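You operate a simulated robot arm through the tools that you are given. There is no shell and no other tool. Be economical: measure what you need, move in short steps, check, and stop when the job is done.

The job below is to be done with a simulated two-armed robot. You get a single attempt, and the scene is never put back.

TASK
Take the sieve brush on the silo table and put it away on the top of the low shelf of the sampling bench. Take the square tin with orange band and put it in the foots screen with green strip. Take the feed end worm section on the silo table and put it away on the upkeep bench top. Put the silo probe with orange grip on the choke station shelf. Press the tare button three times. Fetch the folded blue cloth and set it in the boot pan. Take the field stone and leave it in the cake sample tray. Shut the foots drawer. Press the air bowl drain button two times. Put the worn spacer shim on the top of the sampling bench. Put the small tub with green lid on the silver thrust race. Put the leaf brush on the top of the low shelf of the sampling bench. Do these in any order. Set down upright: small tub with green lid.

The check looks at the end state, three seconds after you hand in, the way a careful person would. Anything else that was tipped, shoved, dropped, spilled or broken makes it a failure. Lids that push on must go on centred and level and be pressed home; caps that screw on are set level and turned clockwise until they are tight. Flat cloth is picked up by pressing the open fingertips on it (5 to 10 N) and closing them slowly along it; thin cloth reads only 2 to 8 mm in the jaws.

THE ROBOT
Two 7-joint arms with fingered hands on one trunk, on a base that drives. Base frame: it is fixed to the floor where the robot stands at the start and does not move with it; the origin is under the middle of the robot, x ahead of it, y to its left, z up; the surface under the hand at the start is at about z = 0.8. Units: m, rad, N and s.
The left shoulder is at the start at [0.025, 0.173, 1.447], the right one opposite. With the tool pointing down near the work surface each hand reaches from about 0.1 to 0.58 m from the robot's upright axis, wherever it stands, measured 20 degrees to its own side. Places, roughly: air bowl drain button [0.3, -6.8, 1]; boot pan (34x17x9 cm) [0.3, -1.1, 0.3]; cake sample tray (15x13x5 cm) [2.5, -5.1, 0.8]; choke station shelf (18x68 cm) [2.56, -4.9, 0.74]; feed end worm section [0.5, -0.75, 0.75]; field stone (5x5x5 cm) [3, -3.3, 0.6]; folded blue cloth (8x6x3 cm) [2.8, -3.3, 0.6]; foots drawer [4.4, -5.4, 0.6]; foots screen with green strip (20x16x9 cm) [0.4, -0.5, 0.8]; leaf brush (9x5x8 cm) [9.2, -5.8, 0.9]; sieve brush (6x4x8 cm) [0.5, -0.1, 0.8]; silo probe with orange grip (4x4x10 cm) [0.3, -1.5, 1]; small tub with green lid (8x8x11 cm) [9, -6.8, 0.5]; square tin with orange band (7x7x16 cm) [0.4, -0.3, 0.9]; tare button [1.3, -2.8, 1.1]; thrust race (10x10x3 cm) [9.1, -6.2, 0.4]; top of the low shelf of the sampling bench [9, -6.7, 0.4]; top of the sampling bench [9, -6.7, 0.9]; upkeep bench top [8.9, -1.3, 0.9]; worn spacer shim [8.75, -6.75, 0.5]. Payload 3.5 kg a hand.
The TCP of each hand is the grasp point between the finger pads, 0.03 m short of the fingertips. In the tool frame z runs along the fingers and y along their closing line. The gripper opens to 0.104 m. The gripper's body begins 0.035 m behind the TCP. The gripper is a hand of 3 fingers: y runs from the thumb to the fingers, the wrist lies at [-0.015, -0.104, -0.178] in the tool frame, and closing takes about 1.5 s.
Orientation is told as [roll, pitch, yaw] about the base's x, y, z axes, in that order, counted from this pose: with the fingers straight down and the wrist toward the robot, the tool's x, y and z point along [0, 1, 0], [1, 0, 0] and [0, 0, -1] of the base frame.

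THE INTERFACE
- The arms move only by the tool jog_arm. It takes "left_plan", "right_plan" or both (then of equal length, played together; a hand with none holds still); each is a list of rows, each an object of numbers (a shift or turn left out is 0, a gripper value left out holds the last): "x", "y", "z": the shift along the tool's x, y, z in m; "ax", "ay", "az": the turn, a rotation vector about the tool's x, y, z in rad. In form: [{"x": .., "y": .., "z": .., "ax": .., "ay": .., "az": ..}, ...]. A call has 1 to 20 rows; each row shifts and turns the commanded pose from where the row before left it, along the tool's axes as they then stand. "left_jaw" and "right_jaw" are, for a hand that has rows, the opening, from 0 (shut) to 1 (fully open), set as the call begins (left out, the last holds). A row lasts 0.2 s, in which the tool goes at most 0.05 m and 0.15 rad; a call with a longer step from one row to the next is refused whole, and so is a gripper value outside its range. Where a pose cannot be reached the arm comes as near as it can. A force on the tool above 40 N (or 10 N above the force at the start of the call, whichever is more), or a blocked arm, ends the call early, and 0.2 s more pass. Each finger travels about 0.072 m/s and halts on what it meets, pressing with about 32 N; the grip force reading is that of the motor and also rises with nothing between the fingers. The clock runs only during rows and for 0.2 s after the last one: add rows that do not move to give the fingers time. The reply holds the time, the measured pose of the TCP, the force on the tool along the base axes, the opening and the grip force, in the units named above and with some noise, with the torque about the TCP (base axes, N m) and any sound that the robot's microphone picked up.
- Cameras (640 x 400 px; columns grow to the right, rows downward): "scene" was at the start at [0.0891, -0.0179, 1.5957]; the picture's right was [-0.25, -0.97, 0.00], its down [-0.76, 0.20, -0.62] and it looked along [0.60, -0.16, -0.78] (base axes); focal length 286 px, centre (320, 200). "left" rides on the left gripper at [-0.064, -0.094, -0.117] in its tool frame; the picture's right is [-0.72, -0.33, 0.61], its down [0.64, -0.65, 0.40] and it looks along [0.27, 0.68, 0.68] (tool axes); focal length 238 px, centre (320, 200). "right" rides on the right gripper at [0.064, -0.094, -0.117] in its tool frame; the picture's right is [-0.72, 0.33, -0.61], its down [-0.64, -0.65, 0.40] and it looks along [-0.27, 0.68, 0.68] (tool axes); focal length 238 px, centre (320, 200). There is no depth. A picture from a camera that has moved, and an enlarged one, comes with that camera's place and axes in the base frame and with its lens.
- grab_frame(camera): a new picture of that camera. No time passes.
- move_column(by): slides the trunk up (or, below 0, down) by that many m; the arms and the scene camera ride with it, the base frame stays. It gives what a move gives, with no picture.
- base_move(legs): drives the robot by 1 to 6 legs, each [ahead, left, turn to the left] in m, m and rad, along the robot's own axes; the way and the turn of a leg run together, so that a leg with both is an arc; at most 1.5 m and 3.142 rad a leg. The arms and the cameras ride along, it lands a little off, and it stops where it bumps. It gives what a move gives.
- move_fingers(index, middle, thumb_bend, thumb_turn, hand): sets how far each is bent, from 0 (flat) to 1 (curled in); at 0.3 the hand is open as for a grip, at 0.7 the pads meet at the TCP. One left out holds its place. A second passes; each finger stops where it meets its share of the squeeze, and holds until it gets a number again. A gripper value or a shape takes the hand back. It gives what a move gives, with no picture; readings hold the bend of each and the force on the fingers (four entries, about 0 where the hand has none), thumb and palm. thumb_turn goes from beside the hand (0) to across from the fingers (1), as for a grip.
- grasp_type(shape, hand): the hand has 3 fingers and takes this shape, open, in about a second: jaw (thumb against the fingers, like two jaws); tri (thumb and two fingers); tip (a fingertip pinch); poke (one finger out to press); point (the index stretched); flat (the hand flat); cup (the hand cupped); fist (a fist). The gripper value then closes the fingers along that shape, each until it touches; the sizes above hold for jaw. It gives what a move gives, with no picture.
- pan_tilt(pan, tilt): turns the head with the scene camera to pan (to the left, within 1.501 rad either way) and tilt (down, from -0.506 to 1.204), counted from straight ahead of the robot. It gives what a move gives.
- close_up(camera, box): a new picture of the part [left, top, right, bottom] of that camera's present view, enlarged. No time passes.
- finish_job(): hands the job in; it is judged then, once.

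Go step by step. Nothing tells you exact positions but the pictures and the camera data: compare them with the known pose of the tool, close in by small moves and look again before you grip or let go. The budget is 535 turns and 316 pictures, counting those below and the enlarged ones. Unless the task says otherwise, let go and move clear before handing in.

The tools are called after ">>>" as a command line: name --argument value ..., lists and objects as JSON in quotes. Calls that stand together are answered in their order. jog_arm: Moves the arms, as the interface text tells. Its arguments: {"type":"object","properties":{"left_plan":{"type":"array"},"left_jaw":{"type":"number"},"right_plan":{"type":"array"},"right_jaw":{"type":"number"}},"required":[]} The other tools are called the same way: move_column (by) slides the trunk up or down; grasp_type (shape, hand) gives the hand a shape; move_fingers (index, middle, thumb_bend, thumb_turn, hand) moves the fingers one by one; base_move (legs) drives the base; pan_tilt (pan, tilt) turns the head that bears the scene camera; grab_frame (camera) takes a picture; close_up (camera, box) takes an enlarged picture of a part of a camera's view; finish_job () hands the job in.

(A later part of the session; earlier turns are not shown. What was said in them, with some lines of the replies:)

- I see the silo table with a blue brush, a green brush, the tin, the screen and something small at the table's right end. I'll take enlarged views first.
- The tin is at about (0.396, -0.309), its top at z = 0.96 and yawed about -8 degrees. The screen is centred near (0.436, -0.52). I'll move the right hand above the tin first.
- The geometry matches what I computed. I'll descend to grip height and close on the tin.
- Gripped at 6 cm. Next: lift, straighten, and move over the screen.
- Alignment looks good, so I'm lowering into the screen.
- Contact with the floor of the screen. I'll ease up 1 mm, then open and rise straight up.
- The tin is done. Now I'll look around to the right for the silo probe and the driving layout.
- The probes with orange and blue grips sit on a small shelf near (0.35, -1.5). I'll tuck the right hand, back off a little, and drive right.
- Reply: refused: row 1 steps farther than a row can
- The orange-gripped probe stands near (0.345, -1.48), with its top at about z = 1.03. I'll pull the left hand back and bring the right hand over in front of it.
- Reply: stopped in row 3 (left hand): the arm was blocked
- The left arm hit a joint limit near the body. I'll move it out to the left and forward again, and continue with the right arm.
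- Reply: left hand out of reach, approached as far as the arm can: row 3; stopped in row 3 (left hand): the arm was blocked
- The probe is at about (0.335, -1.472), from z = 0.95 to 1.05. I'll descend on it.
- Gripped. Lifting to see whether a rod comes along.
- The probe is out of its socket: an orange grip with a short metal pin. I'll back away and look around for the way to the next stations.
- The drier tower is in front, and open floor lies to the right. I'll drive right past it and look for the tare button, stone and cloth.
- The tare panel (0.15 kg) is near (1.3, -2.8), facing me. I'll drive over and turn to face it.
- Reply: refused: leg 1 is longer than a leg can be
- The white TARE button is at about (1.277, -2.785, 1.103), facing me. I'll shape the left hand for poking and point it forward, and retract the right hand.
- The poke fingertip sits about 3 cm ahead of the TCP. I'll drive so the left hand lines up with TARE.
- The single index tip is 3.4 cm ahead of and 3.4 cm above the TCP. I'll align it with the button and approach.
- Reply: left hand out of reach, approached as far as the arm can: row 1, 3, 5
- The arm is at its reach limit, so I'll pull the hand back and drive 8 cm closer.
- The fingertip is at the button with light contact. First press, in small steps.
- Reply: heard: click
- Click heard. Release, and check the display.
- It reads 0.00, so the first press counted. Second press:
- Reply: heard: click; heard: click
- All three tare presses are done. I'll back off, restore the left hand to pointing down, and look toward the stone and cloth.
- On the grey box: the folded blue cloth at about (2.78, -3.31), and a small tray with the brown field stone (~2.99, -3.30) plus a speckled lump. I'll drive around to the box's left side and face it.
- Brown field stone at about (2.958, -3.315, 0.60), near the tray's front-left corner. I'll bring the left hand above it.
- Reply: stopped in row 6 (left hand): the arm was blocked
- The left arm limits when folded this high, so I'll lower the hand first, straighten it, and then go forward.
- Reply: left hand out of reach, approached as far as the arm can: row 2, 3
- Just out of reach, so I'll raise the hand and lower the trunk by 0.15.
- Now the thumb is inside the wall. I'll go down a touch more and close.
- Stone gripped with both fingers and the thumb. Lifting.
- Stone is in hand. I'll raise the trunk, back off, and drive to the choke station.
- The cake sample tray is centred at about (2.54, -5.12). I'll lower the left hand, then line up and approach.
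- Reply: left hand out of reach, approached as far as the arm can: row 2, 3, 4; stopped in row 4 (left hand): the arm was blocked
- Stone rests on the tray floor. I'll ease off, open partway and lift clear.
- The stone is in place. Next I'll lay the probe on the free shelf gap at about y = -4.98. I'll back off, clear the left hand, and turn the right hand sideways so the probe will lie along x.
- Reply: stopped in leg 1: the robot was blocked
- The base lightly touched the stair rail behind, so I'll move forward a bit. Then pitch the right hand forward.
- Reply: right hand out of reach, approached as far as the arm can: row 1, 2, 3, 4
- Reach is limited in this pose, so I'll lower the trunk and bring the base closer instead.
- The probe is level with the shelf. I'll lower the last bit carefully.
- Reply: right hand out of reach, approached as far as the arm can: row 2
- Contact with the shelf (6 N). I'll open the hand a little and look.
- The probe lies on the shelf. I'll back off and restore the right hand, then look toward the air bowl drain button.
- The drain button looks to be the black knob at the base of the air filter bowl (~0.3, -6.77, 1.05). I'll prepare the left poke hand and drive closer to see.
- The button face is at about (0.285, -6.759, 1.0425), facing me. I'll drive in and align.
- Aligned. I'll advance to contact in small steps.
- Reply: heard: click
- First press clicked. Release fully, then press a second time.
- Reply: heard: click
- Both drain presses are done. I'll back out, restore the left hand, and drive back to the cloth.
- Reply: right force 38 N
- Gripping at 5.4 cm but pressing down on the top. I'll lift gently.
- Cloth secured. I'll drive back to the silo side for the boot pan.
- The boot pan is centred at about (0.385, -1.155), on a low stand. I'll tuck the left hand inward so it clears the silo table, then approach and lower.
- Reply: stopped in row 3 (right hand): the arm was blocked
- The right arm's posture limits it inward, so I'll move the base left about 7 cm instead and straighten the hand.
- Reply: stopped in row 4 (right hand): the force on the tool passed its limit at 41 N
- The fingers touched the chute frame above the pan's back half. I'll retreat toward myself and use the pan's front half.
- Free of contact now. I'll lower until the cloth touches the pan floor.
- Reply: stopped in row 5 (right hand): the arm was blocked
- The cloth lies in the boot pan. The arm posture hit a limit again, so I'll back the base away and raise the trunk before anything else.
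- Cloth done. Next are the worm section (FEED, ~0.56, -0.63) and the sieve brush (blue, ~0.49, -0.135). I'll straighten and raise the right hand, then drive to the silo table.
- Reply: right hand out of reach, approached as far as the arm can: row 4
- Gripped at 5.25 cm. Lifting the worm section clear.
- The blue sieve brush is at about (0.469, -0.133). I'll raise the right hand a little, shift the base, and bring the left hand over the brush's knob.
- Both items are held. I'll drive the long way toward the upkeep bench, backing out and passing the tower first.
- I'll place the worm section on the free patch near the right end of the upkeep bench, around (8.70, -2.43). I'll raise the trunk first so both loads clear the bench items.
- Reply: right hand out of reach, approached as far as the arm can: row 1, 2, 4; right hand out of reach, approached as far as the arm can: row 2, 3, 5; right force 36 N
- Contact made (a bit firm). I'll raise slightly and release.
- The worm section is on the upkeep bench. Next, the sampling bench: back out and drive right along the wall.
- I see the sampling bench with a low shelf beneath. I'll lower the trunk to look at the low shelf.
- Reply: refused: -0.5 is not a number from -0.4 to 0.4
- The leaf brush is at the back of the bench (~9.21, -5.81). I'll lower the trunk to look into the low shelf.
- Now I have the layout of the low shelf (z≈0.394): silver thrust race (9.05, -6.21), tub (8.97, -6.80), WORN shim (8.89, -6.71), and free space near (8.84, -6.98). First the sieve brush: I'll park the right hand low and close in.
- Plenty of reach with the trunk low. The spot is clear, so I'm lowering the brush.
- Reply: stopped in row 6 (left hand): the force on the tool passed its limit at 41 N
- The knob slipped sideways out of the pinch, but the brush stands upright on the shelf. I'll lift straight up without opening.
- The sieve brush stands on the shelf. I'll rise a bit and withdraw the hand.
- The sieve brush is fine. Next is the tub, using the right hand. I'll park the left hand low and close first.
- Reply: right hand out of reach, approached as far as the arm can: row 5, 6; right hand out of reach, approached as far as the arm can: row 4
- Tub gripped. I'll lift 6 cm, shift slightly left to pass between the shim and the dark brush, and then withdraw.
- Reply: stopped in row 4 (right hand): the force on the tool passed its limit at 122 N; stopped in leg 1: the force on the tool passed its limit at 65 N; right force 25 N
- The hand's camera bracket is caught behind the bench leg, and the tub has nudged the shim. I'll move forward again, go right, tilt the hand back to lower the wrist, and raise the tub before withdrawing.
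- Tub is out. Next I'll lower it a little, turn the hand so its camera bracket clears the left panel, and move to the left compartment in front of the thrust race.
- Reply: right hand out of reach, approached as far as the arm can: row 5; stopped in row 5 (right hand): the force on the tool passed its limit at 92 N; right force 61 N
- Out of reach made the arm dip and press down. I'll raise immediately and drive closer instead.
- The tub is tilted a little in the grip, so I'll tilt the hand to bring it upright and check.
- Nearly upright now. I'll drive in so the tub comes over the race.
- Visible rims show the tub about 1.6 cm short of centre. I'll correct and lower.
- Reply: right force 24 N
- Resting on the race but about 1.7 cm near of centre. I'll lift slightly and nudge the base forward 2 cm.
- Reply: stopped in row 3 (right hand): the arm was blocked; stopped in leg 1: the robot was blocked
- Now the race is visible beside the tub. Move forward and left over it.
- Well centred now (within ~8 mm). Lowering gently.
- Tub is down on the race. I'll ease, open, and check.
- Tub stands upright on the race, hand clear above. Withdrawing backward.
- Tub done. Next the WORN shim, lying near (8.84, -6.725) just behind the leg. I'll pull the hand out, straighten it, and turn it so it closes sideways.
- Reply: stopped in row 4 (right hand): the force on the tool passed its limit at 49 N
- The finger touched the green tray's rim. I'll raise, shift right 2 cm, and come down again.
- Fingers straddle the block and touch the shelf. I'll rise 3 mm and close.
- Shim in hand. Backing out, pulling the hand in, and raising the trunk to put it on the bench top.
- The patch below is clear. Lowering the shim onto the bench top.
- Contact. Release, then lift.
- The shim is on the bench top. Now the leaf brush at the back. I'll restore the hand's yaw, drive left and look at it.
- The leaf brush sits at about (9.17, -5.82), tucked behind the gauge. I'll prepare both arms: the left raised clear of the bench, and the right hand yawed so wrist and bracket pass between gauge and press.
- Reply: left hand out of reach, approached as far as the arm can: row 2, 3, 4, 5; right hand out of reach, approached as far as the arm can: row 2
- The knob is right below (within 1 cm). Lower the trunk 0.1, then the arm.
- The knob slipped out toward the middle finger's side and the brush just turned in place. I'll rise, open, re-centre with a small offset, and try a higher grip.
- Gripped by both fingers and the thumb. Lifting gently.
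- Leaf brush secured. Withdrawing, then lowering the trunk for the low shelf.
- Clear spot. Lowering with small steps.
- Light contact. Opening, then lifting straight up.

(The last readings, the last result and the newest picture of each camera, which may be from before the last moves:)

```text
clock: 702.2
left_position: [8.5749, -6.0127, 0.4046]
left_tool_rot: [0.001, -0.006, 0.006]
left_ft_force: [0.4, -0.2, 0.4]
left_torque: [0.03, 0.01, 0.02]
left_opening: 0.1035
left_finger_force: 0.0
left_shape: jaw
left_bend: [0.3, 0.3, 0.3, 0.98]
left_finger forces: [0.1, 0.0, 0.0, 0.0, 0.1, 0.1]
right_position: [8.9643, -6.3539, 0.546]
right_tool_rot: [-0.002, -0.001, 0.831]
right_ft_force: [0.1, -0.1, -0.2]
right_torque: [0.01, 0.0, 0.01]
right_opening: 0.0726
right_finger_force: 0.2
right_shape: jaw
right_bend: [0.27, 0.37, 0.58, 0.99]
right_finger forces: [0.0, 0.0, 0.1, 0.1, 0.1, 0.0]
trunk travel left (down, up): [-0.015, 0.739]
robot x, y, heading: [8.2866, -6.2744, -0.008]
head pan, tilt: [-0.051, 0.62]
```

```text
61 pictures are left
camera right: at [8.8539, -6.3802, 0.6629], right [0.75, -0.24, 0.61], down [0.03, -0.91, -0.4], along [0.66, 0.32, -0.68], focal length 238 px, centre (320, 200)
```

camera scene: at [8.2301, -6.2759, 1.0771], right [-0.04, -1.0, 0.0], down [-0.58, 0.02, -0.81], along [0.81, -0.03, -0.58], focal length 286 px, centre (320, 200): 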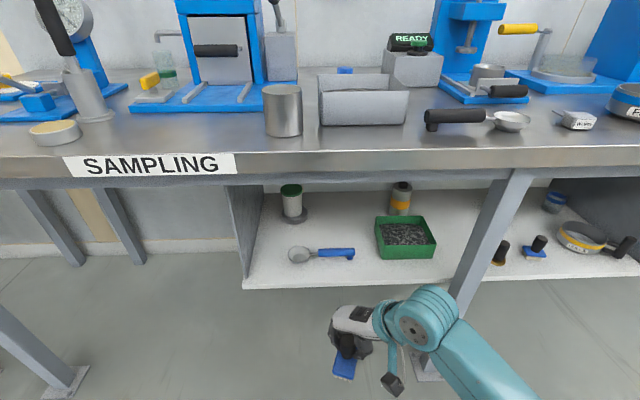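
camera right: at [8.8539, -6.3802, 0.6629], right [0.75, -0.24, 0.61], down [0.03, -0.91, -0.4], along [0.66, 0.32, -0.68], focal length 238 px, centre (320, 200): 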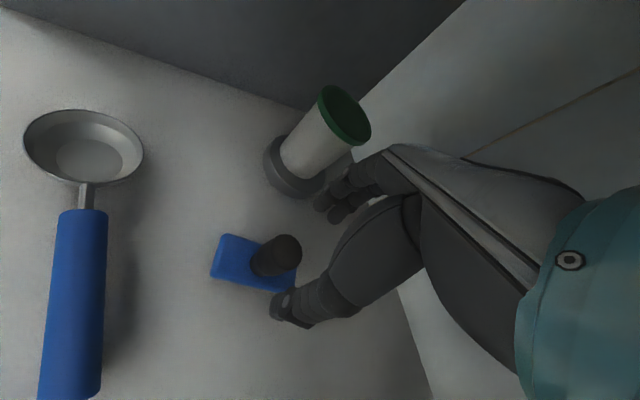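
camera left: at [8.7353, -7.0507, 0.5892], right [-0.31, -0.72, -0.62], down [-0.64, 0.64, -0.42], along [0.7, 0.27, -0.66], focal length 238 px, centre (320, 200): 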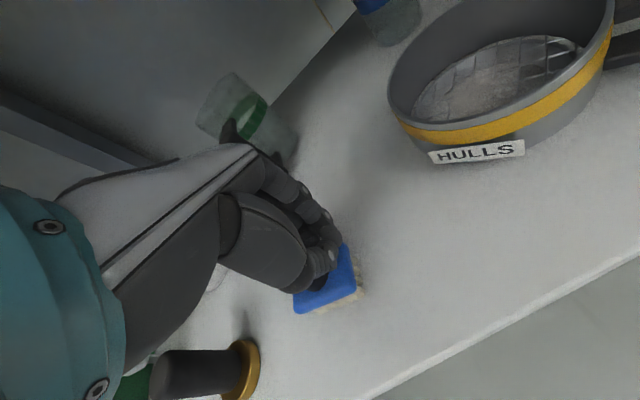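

The leaf brush stands on the low shelf. Withdraw, raise the trunk, and turn toward the foots drawer.

>>> base_move --legs '[[-0.3, 0, 0], [-0.3, 0, 0]]'

>>> move_column --by 0.4

>>> base_move --legs '[[-0.3, 0, 0], [0, 0, 1.57], [0, 0, 1.57]]'

>>> pan_tilt --pan 0 --tilt 0.3

>>> grab_frame --camera "scene"

```text
clock: 705.9
left_position: [7.9775, -6.0129, 0.4062]
left_tool_rot: [-0.002, -0.006, 0.002]
left_ft_force: [0.1, -0.9, 0.3]
left_torque: [0.01, 0.02, 0.03]
left_opening: 0.1036
left_finger_force: 0.1
left_shape: jaw
left_bend: [0.3, 0.3, 0.3, 0.98]
left_finger forces: [0.0, 0.0, 0.1, 0.0, 0.0, 0.1]
right_position: [8.3656, -6.3563, 0.5468]
right_tool_rot: [-0.002, 0.001, 0.828]
right_ft_force: [0.0, -0.4, -0.2]
right_torque: [0.0, 0.03, 0.0]
right_opening: 0.0723
right_finger_force: 0.0
right_shape: jaw
right_bend: [0.27, 0.37, 0.58, 0.99]
right_finger forces: [0.0, 0.0, 0.0, 0.0, 0.1, 0.0]
trunk travel left (down, up): [-0.015, 0.739]
robot x, y, heading: [7.6853, -6.2732, -0.008]
head pan, tilt: [-0.051, 0.62]
```

```text
clock: 709.7
left_position: [7.977, -6.0114, 0.8045]
left_tool_rot: [-0.003, -0.006, 0.0]
left_ft_force: [0.1, -0.4, -0.6]
left_torque: [0.02, -0.02, 0.0]
left_opening: 0.1038
left_finger_force: 0.0
left_shape: jaw
left_bend: [0.3, 0.3, 0.3, 0.98]
left_finger forces: [0.0, 0.1, 0.1, 0.0, 0.0, 0.1]
right_position: [8.3637, -6.3566, 1.0256]
right_tool_rot: [-0.093, -0.084, 0.83]
right_ft_force: [0.0, -0.6, 0.7]
right_torque: [-0.02, 0.01, 0.01]
right_opening: 0.0724
right_finger_force: 0.1
right_shape: jaw
right_bend: [0.27, 0.37, 0.58, 0.99]
right_finger forces: [0.0, 0.0, 0.0, 0.0, 0.0, 0.0]
trunk travel left (down, up): [-0.415, 0.339]
robot x, y, heading: [7.6849, -6.2724, -0.009]
head pan, tilt: [-0.051, 0.62]
```

```text
clock: 719.4
left_position: [7.1026, -6.5339, 0.805]
left_tool_rot: [-0.001, -0.009, -3.129]
left_ft_force: [0.3, -0.1, 0.0]
left_torque: [0.04, -0.01, -0.02]
left_opening: 0.1038
left_finger_force: 0.1
left_shape: jaw
left_bend: [0.3, 0.3, 0.3, 0.98]
left_finger forces: [0.0, 0.1, 0.1, 0.1, 0.0, 0.1]
right_position: [6.7114, -6.1952, 1.0236]
right_tool_rot: [-0.091, -0.083, -2.3]
right_ft_force: [-0.2, -1.0, -0.5]
right_torque: [-0.01, -0.04, -0.02]
right_opening: 0.0726
right_finger_force: 0.0
right_shape: jaw
right_bend: [0.27, 0.37, 0.58, 0.99]
right_finger forces: [0.0, 0.0, 0.0, 0.1, 0.1, 0.1]
trunk travel left (down, up): [-0.415, 0.339]
robot x, y, heading: [7.3891, -6.2673, -3.135]
head pan, tilt: [-0.051, 0.62]
```

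```text
clock: 720.2
left_position: [7.1017, -6.5341, 0.8057]
left_tool_rot: [-0.003, -0.007, -3.127]
left_ft_force: [-0.2, -0.5, 0.5]
left_torque: [-0.04, 0.0, 0.01]
left_opening: 0.1036
left_finger_force: 0.0
left_shape: jaw
left_bend: [0.3, 0.3, 0.3, 0.98]
left_finger forces: [0.0, 0.0, 0.0, 0.1, 0.1, 0.0]
right_position: [6.711, -6.1968, 1.0249]
right_tool_rot: [-0.094, -0.081, -2.298]
right_ft_force: [-0.9, -0.1, -0.7]
right_torque: [0.03, -0.03, 0.01]
right_opening: 0.0727
right_finger_force: 0.0
right_shape: jaw
right_bend: [0.27, 0.37, 0.58, 0.99]
right_finger forces: [0.0, 0.1, 0.0, 0.0, 0.1, 0.0]
trunk travel left (down, up): [-0.415, 0.339]
robot x, y, heading: [7.3866, -6.2694, -3.138]
head pan, tilt: [0.0, 0.3]
```

```text
60 pictures are left
camera scene: at [7.2617, -6.2708, 1.5213], right [-0.01, 1.0, 0.0], down [0.3, 0.0, -0.95], along [-0.95, -0.01, -0.3], focal length 286 px, centre (320, 200)
```

scene: 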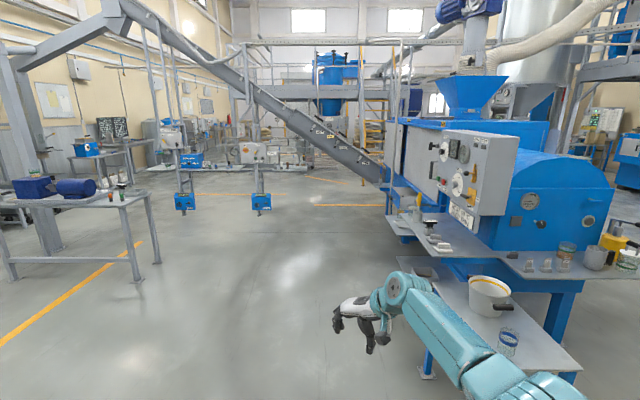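

>>> close_up --camera "scene" --box '[370, 150, 530, 280]'

```text
3.08 times, centred on (450, 215) of scene
camera zoom: at [7.2617, -6.2708, 1.5213], right [-0.01, 1.0, 0.0], down [0.3, 0.0, -0.95], along [-0.95, -0.01, -0.3], focal length 880 px, centre (-80, 154)
```

zoom: 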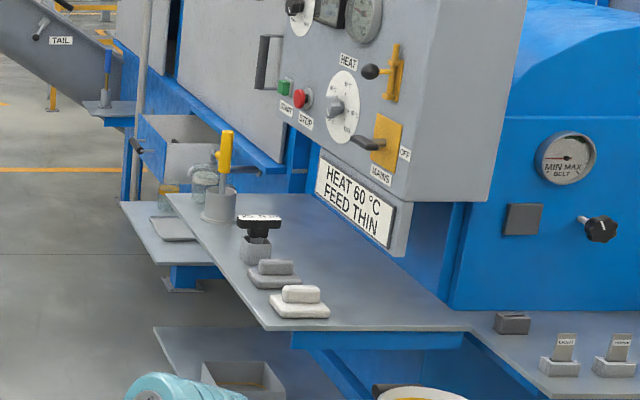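

The foots drawer is the open grey box on the press's side, handle near (4.3, -5.5, 0.6), to be pushed in +y. I'll tidy the right hand, then drive along and face it.

>>> jog_arm --right_plan '[{"ax": 0.08, "ay": 0.09}, {"az": 0.14}, {"az": 0.14}, {"az": 0.14}, {"az": 0.14}, {"az": 0.14}, {"az": 0.13}, {"y": -0.04}, {"y": -0.04}, {"y": -0.04}, {"y": -0.04}, {"y": -0.04}, {"y": -0.03}, {}]'

>>> base_move --legs '[[1.4, 0, 0], [0.9, 0, 0], [0, 0, -1.57]]'

>>> pan_tilt --pan 0.3 --tilt 0.5

>>> grab_frame --camera "scene"

```text
clock: 723.2
left_position: [7.1018, -6.5343, 0.8056]
left_tool_rot: [0.001, -0.007, -3.127]
left_ft_force: [-0.6, -0.4, 0.0]
left_torque: [0.02, -0.03, 0.01]
left_opening: 0.1037
left_finger_force: 0.0
left_shape: jaw
left_bend: [0.3, 0.3, 0.3, 0.98]
left_finger forces: [0.0, 0.0, 0.1, 0.0, 0.0, 0.0]
right_position: [6.9563, -6.1967, 1.0236]
right_tool_rot: [0.0, -0.001, -3.132]
right_ft_force: [-0.4, -0.3, 0.1]
right_torque: [0.02, 0.01, 0.0]
right_opening: 0.0723
right_finger_force: 0.0
right_shape: jaw
right_bend: [0.27, 0.37, 0.58, 0.99]
right_finger forces: [0.0, 0.0, 0.0, 0.0, 0.1, 0.0]
right hand out of reach, approached as far as the arm can: row 1
trunk travel left (down, up): [-0.415, 0.339]
robot x, y, heading: [7.3894, -6.2697, -3.133]
head pan, tilt: [0.0, 0.3]
```

```text
clock: 738.1
left_position: [4.8538, -5.9801, 0.8061]
left_tool_rot: [0.0, -0.007, 1.591]
left_ft_force: [0.1, -0.4, -0.7]
left_torque: [-0.01, -0.04, -0.01]
left_opening: 0.1038
left_finger_force: 0.1
left_shape: jaw
left_bend: [0.3, 0.3, 0.3, 0.98]
left_finger forces: [0.0, 0.0, 0.0, 0.1, 0.1, 0.0]
right_position: [5.1902, -5.8326, 1.0238]
right_tool_rot: [0.0, -0.002, 1.585]
right_ft_force: [0.2, 0.0, 0.1]
right_torque: [-0.01, -0.01, -0.02]
right_opening: 0.0725
right_finger_force: 0.0
right_shape: jaw
right_bend: [0.27, 0.37, 0.58, 0.99]
right_finger forces: [0.0, 0.0, 0.0, 0.0, 0.0, 0.1]
trunk travel left (down, up): [-0.415, 0.339]
robot x, y, heading: [5.1142, -6.264, 1.581]
head pan, tilt: [0.0, 0.3]
```

```text
clock: 739.0
left_position: [4.8532, -5.9799, 0.8056]
left_tool_rot: [0.0, -0.008, 1.589]
left_ft_force: [0.6, 1.2, 0.6]
left_torque: [0.0, 0.04, 0.01]
left_opening: 0.1037
left_finger_force: 0.1
left_shape: jaw
left_bend: [0.3, 0.3, 0.3, 0.98]
left_finger forces: [0.0, 0.0, 0.0, 0.0, 0.0, 0.0]
right_position: [5.1902, -5.833, 1.0227]
right_tool_rot: [0.0, -0.001, 1.586]
right_ft_force: [0.4, -0.5, -0.4]
right_torque: [0.03, 0.03, -0.06]
right_opening: 0.0726
right_finger_force: 0.1
right_shape: jaw
right_bend: [0.27, 0.37, 0.58, 0.99]
right_finger forces: [0.0, 0.0, 0.0, 0.0, 0.1, 0.1]
trunk travel left (down, up): [-0.415, 0.339]
robot x, y, heading: [5.1157, -6.2648, 1.586]
head pan, tilt: [0.3, 0.499]
```

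```text
58 pictures are left
camera scene: at [5.0897, -6.1446, 1.503], right [0.95, 0.31, 0.0], down [0.15, -0.46, -0.88], along [-0.27, 0.84, -0.48], focal length 286 px, centre (320, 200)
```

scene: 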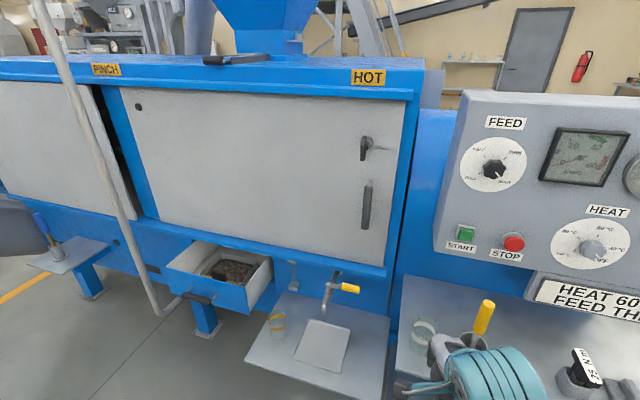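

>>> base_move --legs '[[0, 0.85, -0.01]]'

>>> grasp_type --hand "right" --shape "fist"

>>> pan_tilt --pan -0.1 --tilt 0.75

>>> grab_frame --camera "scene"

```text
clock: 743.5
left_position: [3.9916, -5.9866, 0.8056]
left_tool_rot: [-0.002, -0.007, 1.584]
left_ft_force: [0.5, -0.6, 0.4]
left_torque: [-0.01, -0.04, -0.02]
left_opening: 0.1035
left_finger_force: 0.1
left_shape: jaw
left_bend: [0.3, 0.3, 0.3, 0.98]
left_finger forces: [0.1, 0.0, 0.0, 0.0, 0.0, 0.1]
right_position: [4.33, -5.8413, 1.0234]
right_tool_rot: [-0.001, -0.004, 1.582]
right_ft_force: [-0.4, -0.3, 0.5]
right_torque: [0.01, 0.0, 0.04]
right_opening: 0.0725
right_finger_force: 0.1
right_shape: jaw
right_bend: [0.27, 0.37, 0.58, 0.99]
right_finger forces: [0.0, 0.1, 0.1, 0.0, 0.0, 0.0]
trunk travel left (down, up): [-0.415, 0.339]
robot x, y, heading: [4.2559, -6.2751, 1.574]
head pan, tilt: [0.3, 0.499]
```

```text
clock: 744.4
left_position: [3.992, -5.9868, 0.805]
left_tool_rot: [-0.002, -0.006, 1.584]
left_ft_force: [-0.8, 0.0, 0.1]
left_torque: [-0.01, 0.01, 0.02]
left_opening: 0.1036
left_finger_force: 0.0
left_shape: jaw
left_bend: [0.3, 0.3, 0.3, 0.98]
left_finger forces: [0.0, 0.0, 0.0, 0.0, 0.1, 0.0]
right_position: [4.3301, -5.8404, 1.0229]
right_tool_rot: [0.001, -0.001, 1.582]
right_ft_force: [0.8, 0.4, 0.5]
right_torque: [-0.02, 0.01, -0.02]
right_opening: 0.0001
right_finger_force: 0.1
right_shape: fist
right_bend: [1.0, 1.0, 0.85, 0.85]
right_finger forces: [0.1, 0.0, 0.0, 0.1, 0.1, 0.0]
trunk travel left (down, up): [-0.415, 0.339]
robot x, y, heading: [4.2531, -6.2743, 1.575]
head pan, tilt: [0.3, 0.499]
```

```text
clock: 745.3
left_position: [3.9926, -5.9869, 0.8045]
left_tool_rot: [-0.001, -0.006, 1.584]
left_ft_force: [-0.7, -0.2, 0.4]
left_torque: [-0.01, 0.01, 0.0]
left_opening: 0.1038
left_finger_force: 0.0
left_shape: jaw
left_bend: [0.3, 0.3, 0.3, 0.98]
left_finger forces: [0.0, 0.0, 0.0, 0.0, 0.0, 0.0]
right_position: [4.3305, -5.8416, 1.0236]
right_tool_rot: [0.002, -0.003, 1.583]
right_ft_force: [0.1, -0.2, 0.1]
right_torque: [0.0, 0.01, 0.03]
right_opening: 0.0
right_finger_force: 0.1
right_shape: fist
right_bend: [1.0, 1.0, 0.85, 0.85]
right_finger forces: [0.0, 0.0, 0.0, 0.0, 0.0, 0.1]
trunk travel left (down, up): [-0.415, 0.339]
robot x, y, heading: [4.2577, -6.2777, 1.575]
head pan, tilt: [-0.099, 0.75]
```

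```text
57 pictures are left
camera scene: at [4.2628, -6.1564, 1.4811], right [1.0, -0.09, 0.0], down [-0.06, -0.68, -0.73], along [0.07, 0.73, -0.68], focal length 286 px, centre (320, 200)
```

scene: 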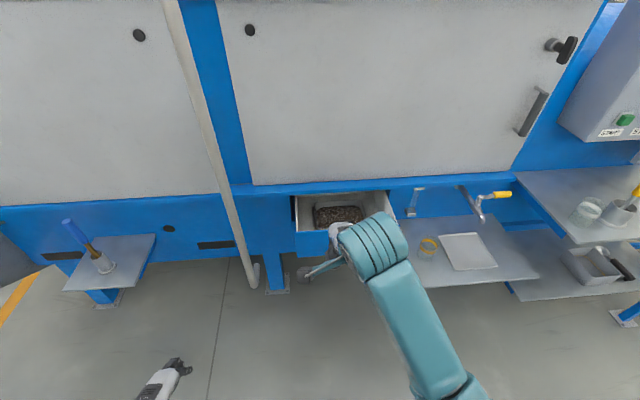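

>>> base_move --legs '[[0, -0.09, 0]]'

>>> move_column --by -0.35

>>> jog_arm --right_plan '[{"z": 0.04}, {"z": 0.04}, {"z": 0.02}, {}]'

>>> pan_tilt --pan -0.1 --tilt 0.9

>>> grab_frame --camera "scene"

>>> grab_frame --camera "right"

```text
clock: 746.4
left_position: [4.0819, -5.987, 0.805]
left_tool_rot: [0.002, -0.006, 1.587]
left_ft_force: [0.3, 0.0, -0.3]
left_torque: [0.01, -0.01, -0.02]
left_opening: 0.1038
left_finger_force: 0.2
left_shape: jaw
left_bend: [0.3, 0.3, 0.3, 0.98]
left_finger forces: [0.0, 0.1, 0.1, 0.0, 0.2, 0.0]
right_position: [4.4192, -5.8406, 1.0226]
right_tool_rot: [0.002, -0.004, 1.583]
right_ft_force: [0.5, 0.2, -0.3]
right_torque: [0.02, 0.01, 0.02]
right_opening: 0.0
right_finger_force: 0.1
right_shape: fist
right_bend: [1.0, 1.0, 0.85, 0.85]
right_finger forces: [0.0, 0.0, 0.1, 0.0, 0.0, 0.1]
trunk travel left (down, up): [-0.415, 0.339]
robot x, y, heading: [4.3404, -6.2754, 1.583]
head pan, tilt: [-0.099, 0.75]
```

```text
clock: 749.8
left_position: [4.0806, -5.987, 0.4556]
left_tool_rot: [0.0, -0.007, 1.586]
left_ft_force: [-0.4, -0.1, 0.0]
left_torque: [0.01, 0.01, 0.06]
left_opening: 0.1038
left_finger_force: 0.0
left_shape: jaw
left_bend: [0.3, 0.3, 0.3, 0.98]
left_finger forces: [0.1, 0.1, 0.1, 0.0, 0.0, 0.1]
right_position: [4.4375, -5.8262, 0.6771]
right_tool_rot: [-0.062, -0.051, 1.582]
right_ft_force: [0.5, -0.7, 0.8]
right_torque: [-0.02, 0.03, 0.04]
right_opening: 0.0
right_finger_force: 0.0
right_shape: fist
right_bend: [1.0, 1.0, 0.85, 0.85]
right_finger forces: [0.0, 0.1, 0.0, 0.1, 0.0, 0.0]
trunk travel left (down, up): [-0.065, 0.689]
robot x, y, heading: [4.3434, -6.2787, 1.581]
head pan, tilt: [-0.099, 0.75]
```

```text
clock: 750.4
left_position: [4.0808, -5.9843, 0.4557]
left_tool_rot: [0.0, -0.008, 1.584]
left_ft_force: [-0.1, 0.6, 0.3]
left_torque: [0.01, 0.0, 0.0]
left_opening: 0.1038
left_finger_force: 0.2
left_shape: jaw
left_bend: [0.3, 0.3, 0.3, 0.98]
left_finger forces: [0.1, 0.0, 0.0, 0.0, 0.1, 0.0]
right_position: [4.4309, -5.7845, 0.6545]
right_tool_rot: [-0.04, -0.172, 1.585]
right_ft_force: [-0.7, 0.9, -0.1]
right_torque: [0.01, 0.01, 0.02]
right_opening: 0.0
right_finger_force: 0.0
right_shape: fist
right_bend: [1.0, 1.0, 0.85, 0.85]
right_finger forces: [0.0, 0.1, 0.0, 0.0, 0.0, 0.0]
trunk travel left (down, up): [-0.065, 0.689]
robot x, y, heading: [4.3451, -6.2738, 1.585]
head pan, tilt: [-0.099, 0.75]
stopped in row 2 (right hand): the arm was blocked; the commanded pose is now the measured one
```

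```text
clock: 751.1
left_position: [4.0817, -5.9858, 0.4553]
left_tool_rot: [-0.001, -0.007, 1.587]
left_ft_force: [-0.6, 0.8, -0.1]
left_torque: [0.02, -0.01, 0.0]
left_opening: 0.1037
left_finger_force: 0.1
left_shape: jaw
left_bend: [0.3, 0.3, 0.3, 0.98]
left_finger forces: [0.1, 0.0, 0.0, 0.0, 0.0, 0.0]
right_position: [4.4308, -5.7841, 0.6547]
right_tool_rot: [-0.038, -0.168, 1.583]
right_ft_force: [0.2, -0.1, 1.5]
right_torque: [0.02, -0.01, 0.01]
right_opening: 0.0002
right_finger_force: 0.0
right_shape: fist
right_bend: [1.0, 1.0, 0.85, 0.85]
right_finger forces: [0.1, 0.0, 0.1, 0.0, 0.0, 0.1]
trunk travel left (down, up): [-0.065, 0.689]
robot x, y, heading: [4.3431, -6.2739, 1.58]
head pan, tilt: [-0.099, 0.901]
```

```text
56 pictures are left
camera scene: at [4.35, -6.0098, 1.1078], right [1.0, -0.09, 0.0], down [-0.07, -0.78, -0.62], along [0.06, 0.62, -0.78], focal length 286 px, centre (320, 200)
```

scene: 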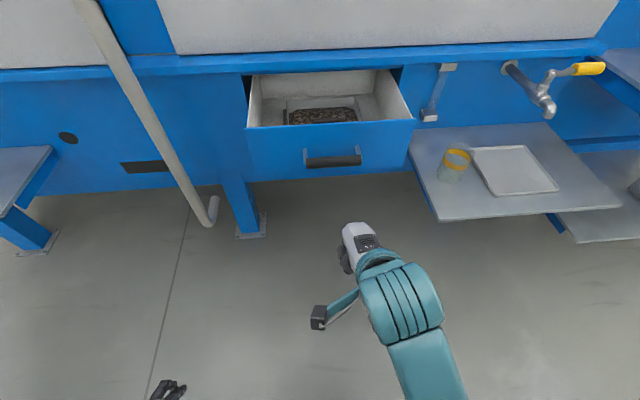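

```text
55 pictures are left
camera right: at [4.3638, -5.8968, 0.7495], right [0.69, 0.22, 0.69], down [0.66, -0.57, -0.48], along [0.28, 0.79, -0.54], focal length 238 px, centre (320, 200)
```

right: 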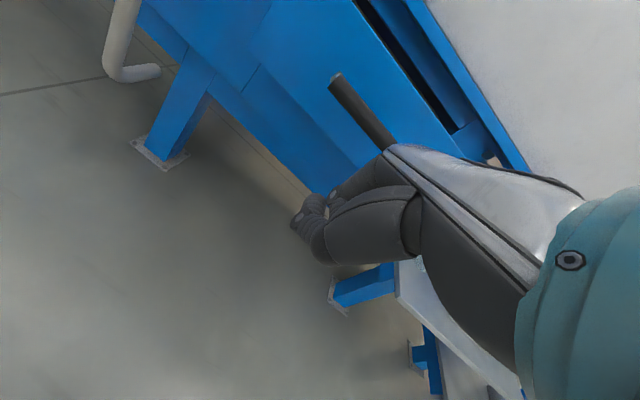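

The drawer front's handle is at about (4.42, -5.556, 0.674), straight ahead of the fist. Pushing forward with the base.

>>> base_move --legs '[[0.15, 0, 0]]'

>>> grab_frame --camera "scene"

```text
clock: 752.5
left_position: [4.079, -5.8385, 0.455]
left_tool_rot: [0.0, -0.007, 1.586]
left_ft_force: [0.4, 0.4, 0.0]
left_torque: [0.02, 0.03, -0.03]
left_opening: 0.1038
left_finger_force: 0.0
left_shape: jaw
left_bend: [0.3, 0.3, 0.3, 0.98]
left_finger forces: [0.1, 0.2, 0.0, 0.0, 0.0, 0.0]
right_position: [4.4284, -5.6358, 0.6531]
right_tool_rot: [-0.038, -0.168, 1.584]
right_ft_force: [0.6, -1.3, -0.5]
right_torque: [-0.01, 0.0, 0.01]
right_opening: 0.0002
right_finger_force: 0.2
right_shape: fist
right_bend: [1.0, 1.0, 0.85, 0.85]
right_finger forces: [0.0, 0.0, 0.1, 0.1, 0.1, 0.1]
trunk travel left (down, up): [-0.065, 0.689]
robot x, y, heading: [4.3429, -6.1309, 1.582]
head pan, tilt: [-0.099, 0.901]
```

```text
54 pictures are left
camera scene: at [4.3487, -5.8606, 1.1078], right [1.0, -0.09, 0.0], down [-0.07, -0.78, -0.62], along [0.06, 0.62, -0.78], focal length 286 px, centre (320, 200)
```

scene: 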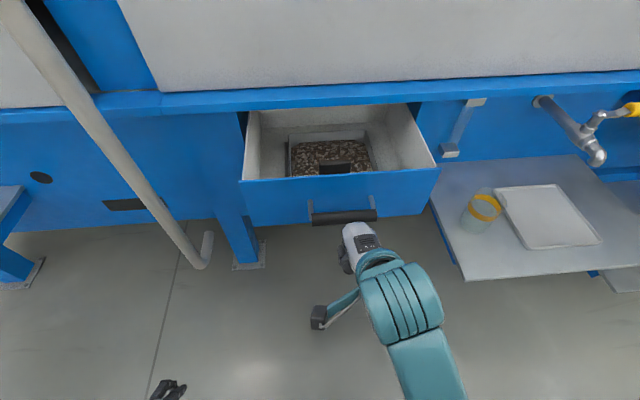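

>>> base_move --legs '[[0.15, 0, 0]]'

>>> grab_frame --camera "scene"

```text
clock: 753.8
left_position: [4.0787, -5.6837, 0.454]
left_tool_rot: [0.0, -0.007, 1.585]
left_ft_force: [0.1, -0.6, 0.0]
left_torque: [0.02, -0.02, 0.0]
left_opening: 0.1038
left_finger_force: 0.0
left_shape: jaw
left_bend: [0.3, 0.3, 0.3, 0.98]
left_finger forces: [0.0, 0.1, 0.1, 0.1, 0.1, 0.0]
right_position: [4.4299, -5.4833, 0.6538]
right_tool_rot: [-0.041, -0.168, 1.583]
right_ft_force: [0.5, 0.0, 0.2]
right_torque: [0.01, 0.04, 0.01]
right_opening: 0.0962
right_finger_force: 0.0
right_shape: fist
right_bend: [1.0, 1.0, 0.85, 0.85]
right_finger forces: [0.0, 0.0, 0.0, 0.0, 0.1, 0.0]
trunk travel left (down, up): [-0.065, 0.689]
robot x, y, heading: [4.3425, -5.9697, 1.577]
head pan, tilt: [-0.099, 0.901]
```

```text
53 pictures are left
camera scene: at [4.3484, -5.7082, 1.1078], right [1.0, -0.09, 0.0], down [-0.07, -0.78, -0.62], along [0.06, 0.62, -0.78], focal length 286 px, centre (320, 200)
```

scene: 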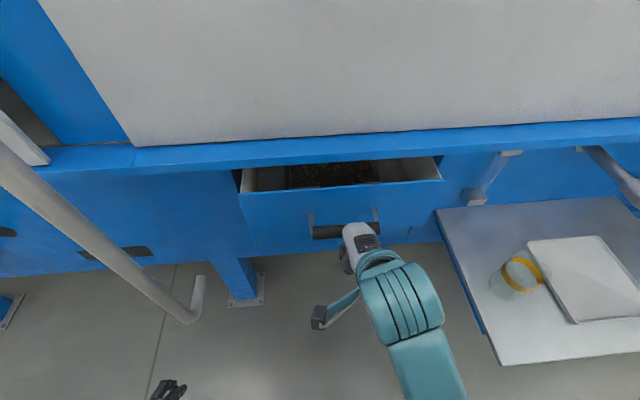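

The drawer is mostly in. I'll push the rest with the arm.

>>> jog_arm --right_plan '[{"y": 0.025, "z": 0.004}, {"y": 0.025, "z": 0.004}, {"y": 0.02, "z": 0.003}, {}]'

>>> grab_frame --camera "scene"

```text
clock: 754.8
left_position: [4.0786, -5.6855, 0.4552]
left_tool_rot: [-0.003, -0.01, 1.586]
left_ft_force: [-0.4, 0.5, 0.0]
left_torque: [0.0, 0.02, 0.0]
left_opening: 0.1035
left_finger_force: 0.1
left_shape: jaw
left_bend: [0.3, 0.3, 0.3, 0.98]
left_finger forces: [0.1, 0.0, 0.0, 0.0, 0.1, 0.0]
right_position: [4.4367, -5.4153, 0.6503]
right_tool_rot: [-0.063, -0.164, 1.586]
right_ft_force: [-0.4, -34.6, -4.5]
right_torque: [0.65, -0.03, -0.03]
right_opening: 0.0959
right_finger_force: 0.0
right_shape: fist
right_bend: [1.0, 1.0, 0.85, 0.85]
right_finger forces: [13.0, 20.9, 0.1, 0.1, 0.0, 0.0]
trunk travel left (down, up): [-0.065, 0.689]
robot x, y, heading: [4.342, -5.9723, 1.574]
head pan, tilt: [-0.099, 0.901]
```

```text
52 pictures are left
camera scene: at [4.3485, -5.7106, 1.1082], right [1.0, -0.09, 0.0], down [-0.07, -0.78, -0.62], along [0.06, 0.62, -0.78], focal length 286 px, centre (320, 200)
```

scene: 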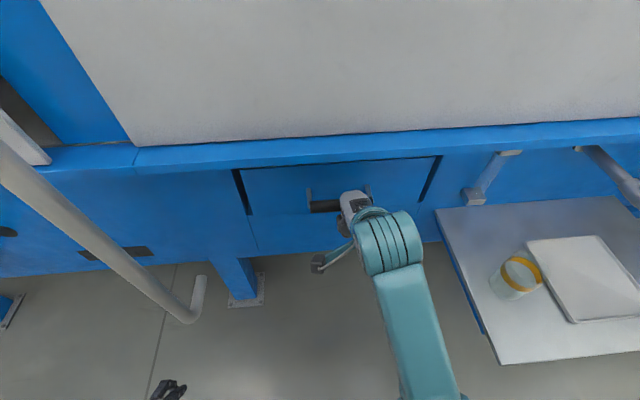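

>>> close_up --camera "scene" --box '[220, 140, 460, 260]'

>>> jog_arm --right_plan '[{"y": 0.004}, {"y": 0.003}, {}]'

```text
2.67 times, centred on (340, 200) of scene
camera zoom: at [4.3485, -5.7106, 1.1082], right [1.0, -0.09, 0.0], down [-0.07, -0.78, -0.62], along [0.06, 0.62, -0.78], focal length 762 px, centre (267, 200)
```

zoom: 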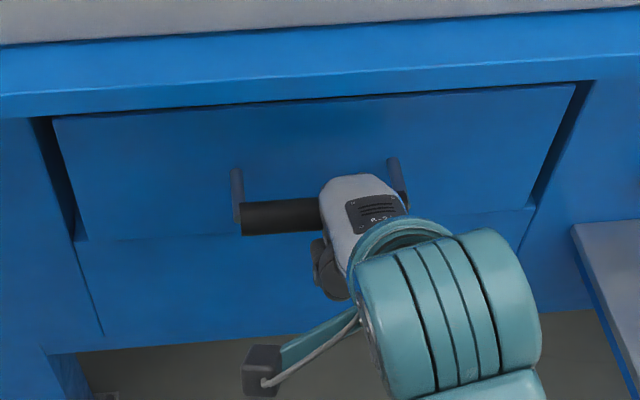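

```text
clock: 755.3
left_position: [4.0781, -5.6863, 0.4571]
left_tool_rot: [-0.002, -0.011, 1.584]
left_ft_force: [-0.1, 0.1, 0.0]
left_torque: [-0.05, -0.02, 0.02]
left_opening: 0.1035
left_finger_force: 0.0
left_shape: jaw
left_bend: [0.3, 0.3, 0.3, 0.98]
left_finger forces: [0.0, 0.0, 0.1, 0.0, 0.0, 0.0]
right_position: [4.4385, -5.4138, 0.65]
right_tool_rot: [-0.07, -0.16, 1.593]
right_ft_force: [-3.0, -32.1, 6.7]
right_torque: [0.87, -0.1, 0.01]
right_opening: 0.096
right_finger_force: 0.2
right_shape: fist
right_bend: [1.0, 1.0, 0.85, 0.85]
right_finger forces: [11.4, 21.5, 0.1, 0.1, 0.0, 0.1]
trunk travel left (down, up): [-0.065, 0.689]
robot x, y, heading: [4.3422, -5.9699, 1.577]
head pan, tilt: [-0.099, 0.901]
stopped in row 2 (right hand): the force on the tool passed its limit at 48 N (the readings are from after the stop); the commanded pose is now the measured one
```

The drawer is against its stop. I'll back off and verify it stays shut.

>>> jog_arm --right_plan '[{"y": -0.03}, {"y": -0.04}, {"y": -0.04}, {}]'

>>> base_move --legs '[[-0.35, 0, 0]]'

>>> pan_tilt --pan -0.1 --tilt 0.7

>>> grab_frame --camera "scene"

```text
clock: 756.0
left_position: [4.0796, -5.685, 0.4551]
left_tool_rot: [-0.004, -0.005, 1.585]
left_ft_force: [-0.2, 0.3, -0.3]
left_torque: [-0.01, -0.01, 0.0]
left_opening: 0.1037
left_finger_force: 0.1
left_shape: jaw
left_bend: [0.3, 0.3, 0.3, 0.98]
left_finger forces: [0.1, 0.0, 0.1, 0.0, 0.0, 0.0]
right_position: [4.4526, -5.4192, 0.7158]
right_tool_rot: [-0.109, -0.392, 1.595]
right_ft_force: [0.3, 0.4, -0.4]
right_torque: [0.0, 0.0, 0.01]
right_opening: 0.096
right_finger_force: 0.1
right_shape: fist
right_bend: [1.0, 1.0, 0.85, 0.85]
right_finger forces: [0.1, 0.0, 0.1, 0.0, 0.1, 0.0]
trunk travel left (down, up): [-0.065, 0.689]
robot x, y, heading: [4.3425, -5.9715, 1.574]
head pan, tilt: [-0.099, 0.901]
stopped in row 3 (right hand): the arm was blocked; the commanded pose is now the measured one
```

```text
clock: 758.2
left_position: [4.0819, -6.024, 0.4547]
left_tool_rot: [-0.002, -0.006, 1.575]
left_ft_force: [0.3, -0.3, 0.9]
left_torque: [0.0, -0.01, 0.02]
left_opening: 0.1038
left_finger_force: 0.1
left_shape: jaw
left_bend: [0.3, 0.3, 0.3, 0.98]
left_finger forces: [0.0, 0.0, 0.0, 0.0, 0.1, 0.0]
right_position: [4.4569, -5.7633, 0.7158]
right_tool_rot: [-0.108, -0.39, 1.584]
right_ft_force: [0.2, -0.3, -0.4]
right_torque: [0.05, 0.0, 0.02]
right_opening: 0.096
right_finger_force: 0.1
right_shape: fist
right_bend: [1.0, 1.0, 0.85, 0.85]
right_finger forces: [0.0, 0.0, 0.0, 0.0, 0.0, 0.0]
trunk travel left (down, up): [-0.065, 0.689]
robot x, y, heading: [4.3405, -6.3132, 1.564]
head pan, tilt: [-0.099, 0.901]
```

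```text
clock: 758.9
left_position: [4.0819, -6.0243, 0.4568]
left_tool_rot: [0.0, -0.008, 1.575]
left_ft_force: [-1.1, 0.1, 0.4]
left_torque: [0.02, 0.02, -0.01]
left_opening: 0.1037
left_finger_force: 0.0
left_shape: jaw
left_bend: [0.3, 0.3, 0.3, 0.98]
left_finger forces: [0.1, 0.1, 0.0, 0.0, 0.0, 0.0]
right_position: [4.4586, -5.7628, 0.7151]
right_tool_rot: [-0.11, -0.391, 1.585]
right_ft_force: [-0.3, 0.1, -0.9]
right_torque: [0.03, 0.01, 0.02]
right_opening: 0.0962
right_finger_force: 0.2
right_shape: fist
right_bend: [1.0, 1.0, 0.85, 0.85]
right_finger forces: [0.0, 0.0, 0.1, 0.1, 0.1, 0.1]
trunk travel left (down, up): [-0.065, 0.689]
robot x, y, heading: [4.3456, -6.3142, 1.566]
head pan, tilt: [-0.099, 0.7]
```

```text
50 pictures are left
camera scene: at [4.352, -6.0405, 1.1239], right [0.99, -0.1, 0.0], down [-0.07, -0.64, -0.76], along [0.08, 0.76, -0.64], focal length 286 px, centre (320, 200)
```

scene: 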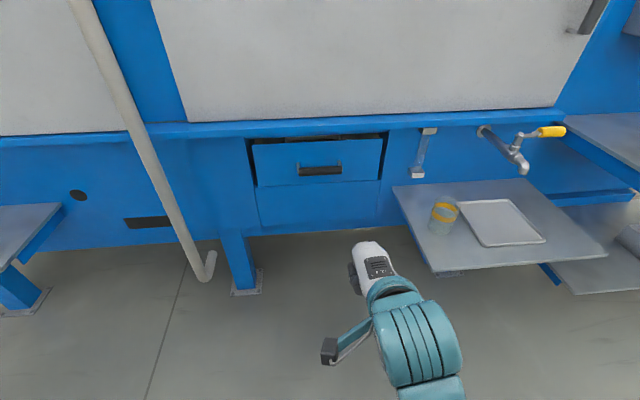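

The drawer front is flush, both hands are empty and clear, and every item has been placed. Handing in.

>>> finish_job

```text
The job is handed in.
```

I did all twelve tasks and handed the job in; both hands were empty and clear.

Three things to know about how it went:
- **Worn spacer shim:** it got knocked over and pushed a few centimetres while I was taking the tub out. I then moved it, and it now lies flat on the top of the sampling bench.
- **Contact along the way:** a finger pressed on the rim of the green tray under the sampling bench. The right hand touched the chute frame over the boot pan and the leg of the sampling bench. The base touched the stair rail once. Later pictures showed nothing else moved or damaged.
- **Silo probe with orange grip:** I laid it on its side on the choke station shelf, because it has a pin underneath and would not stand.
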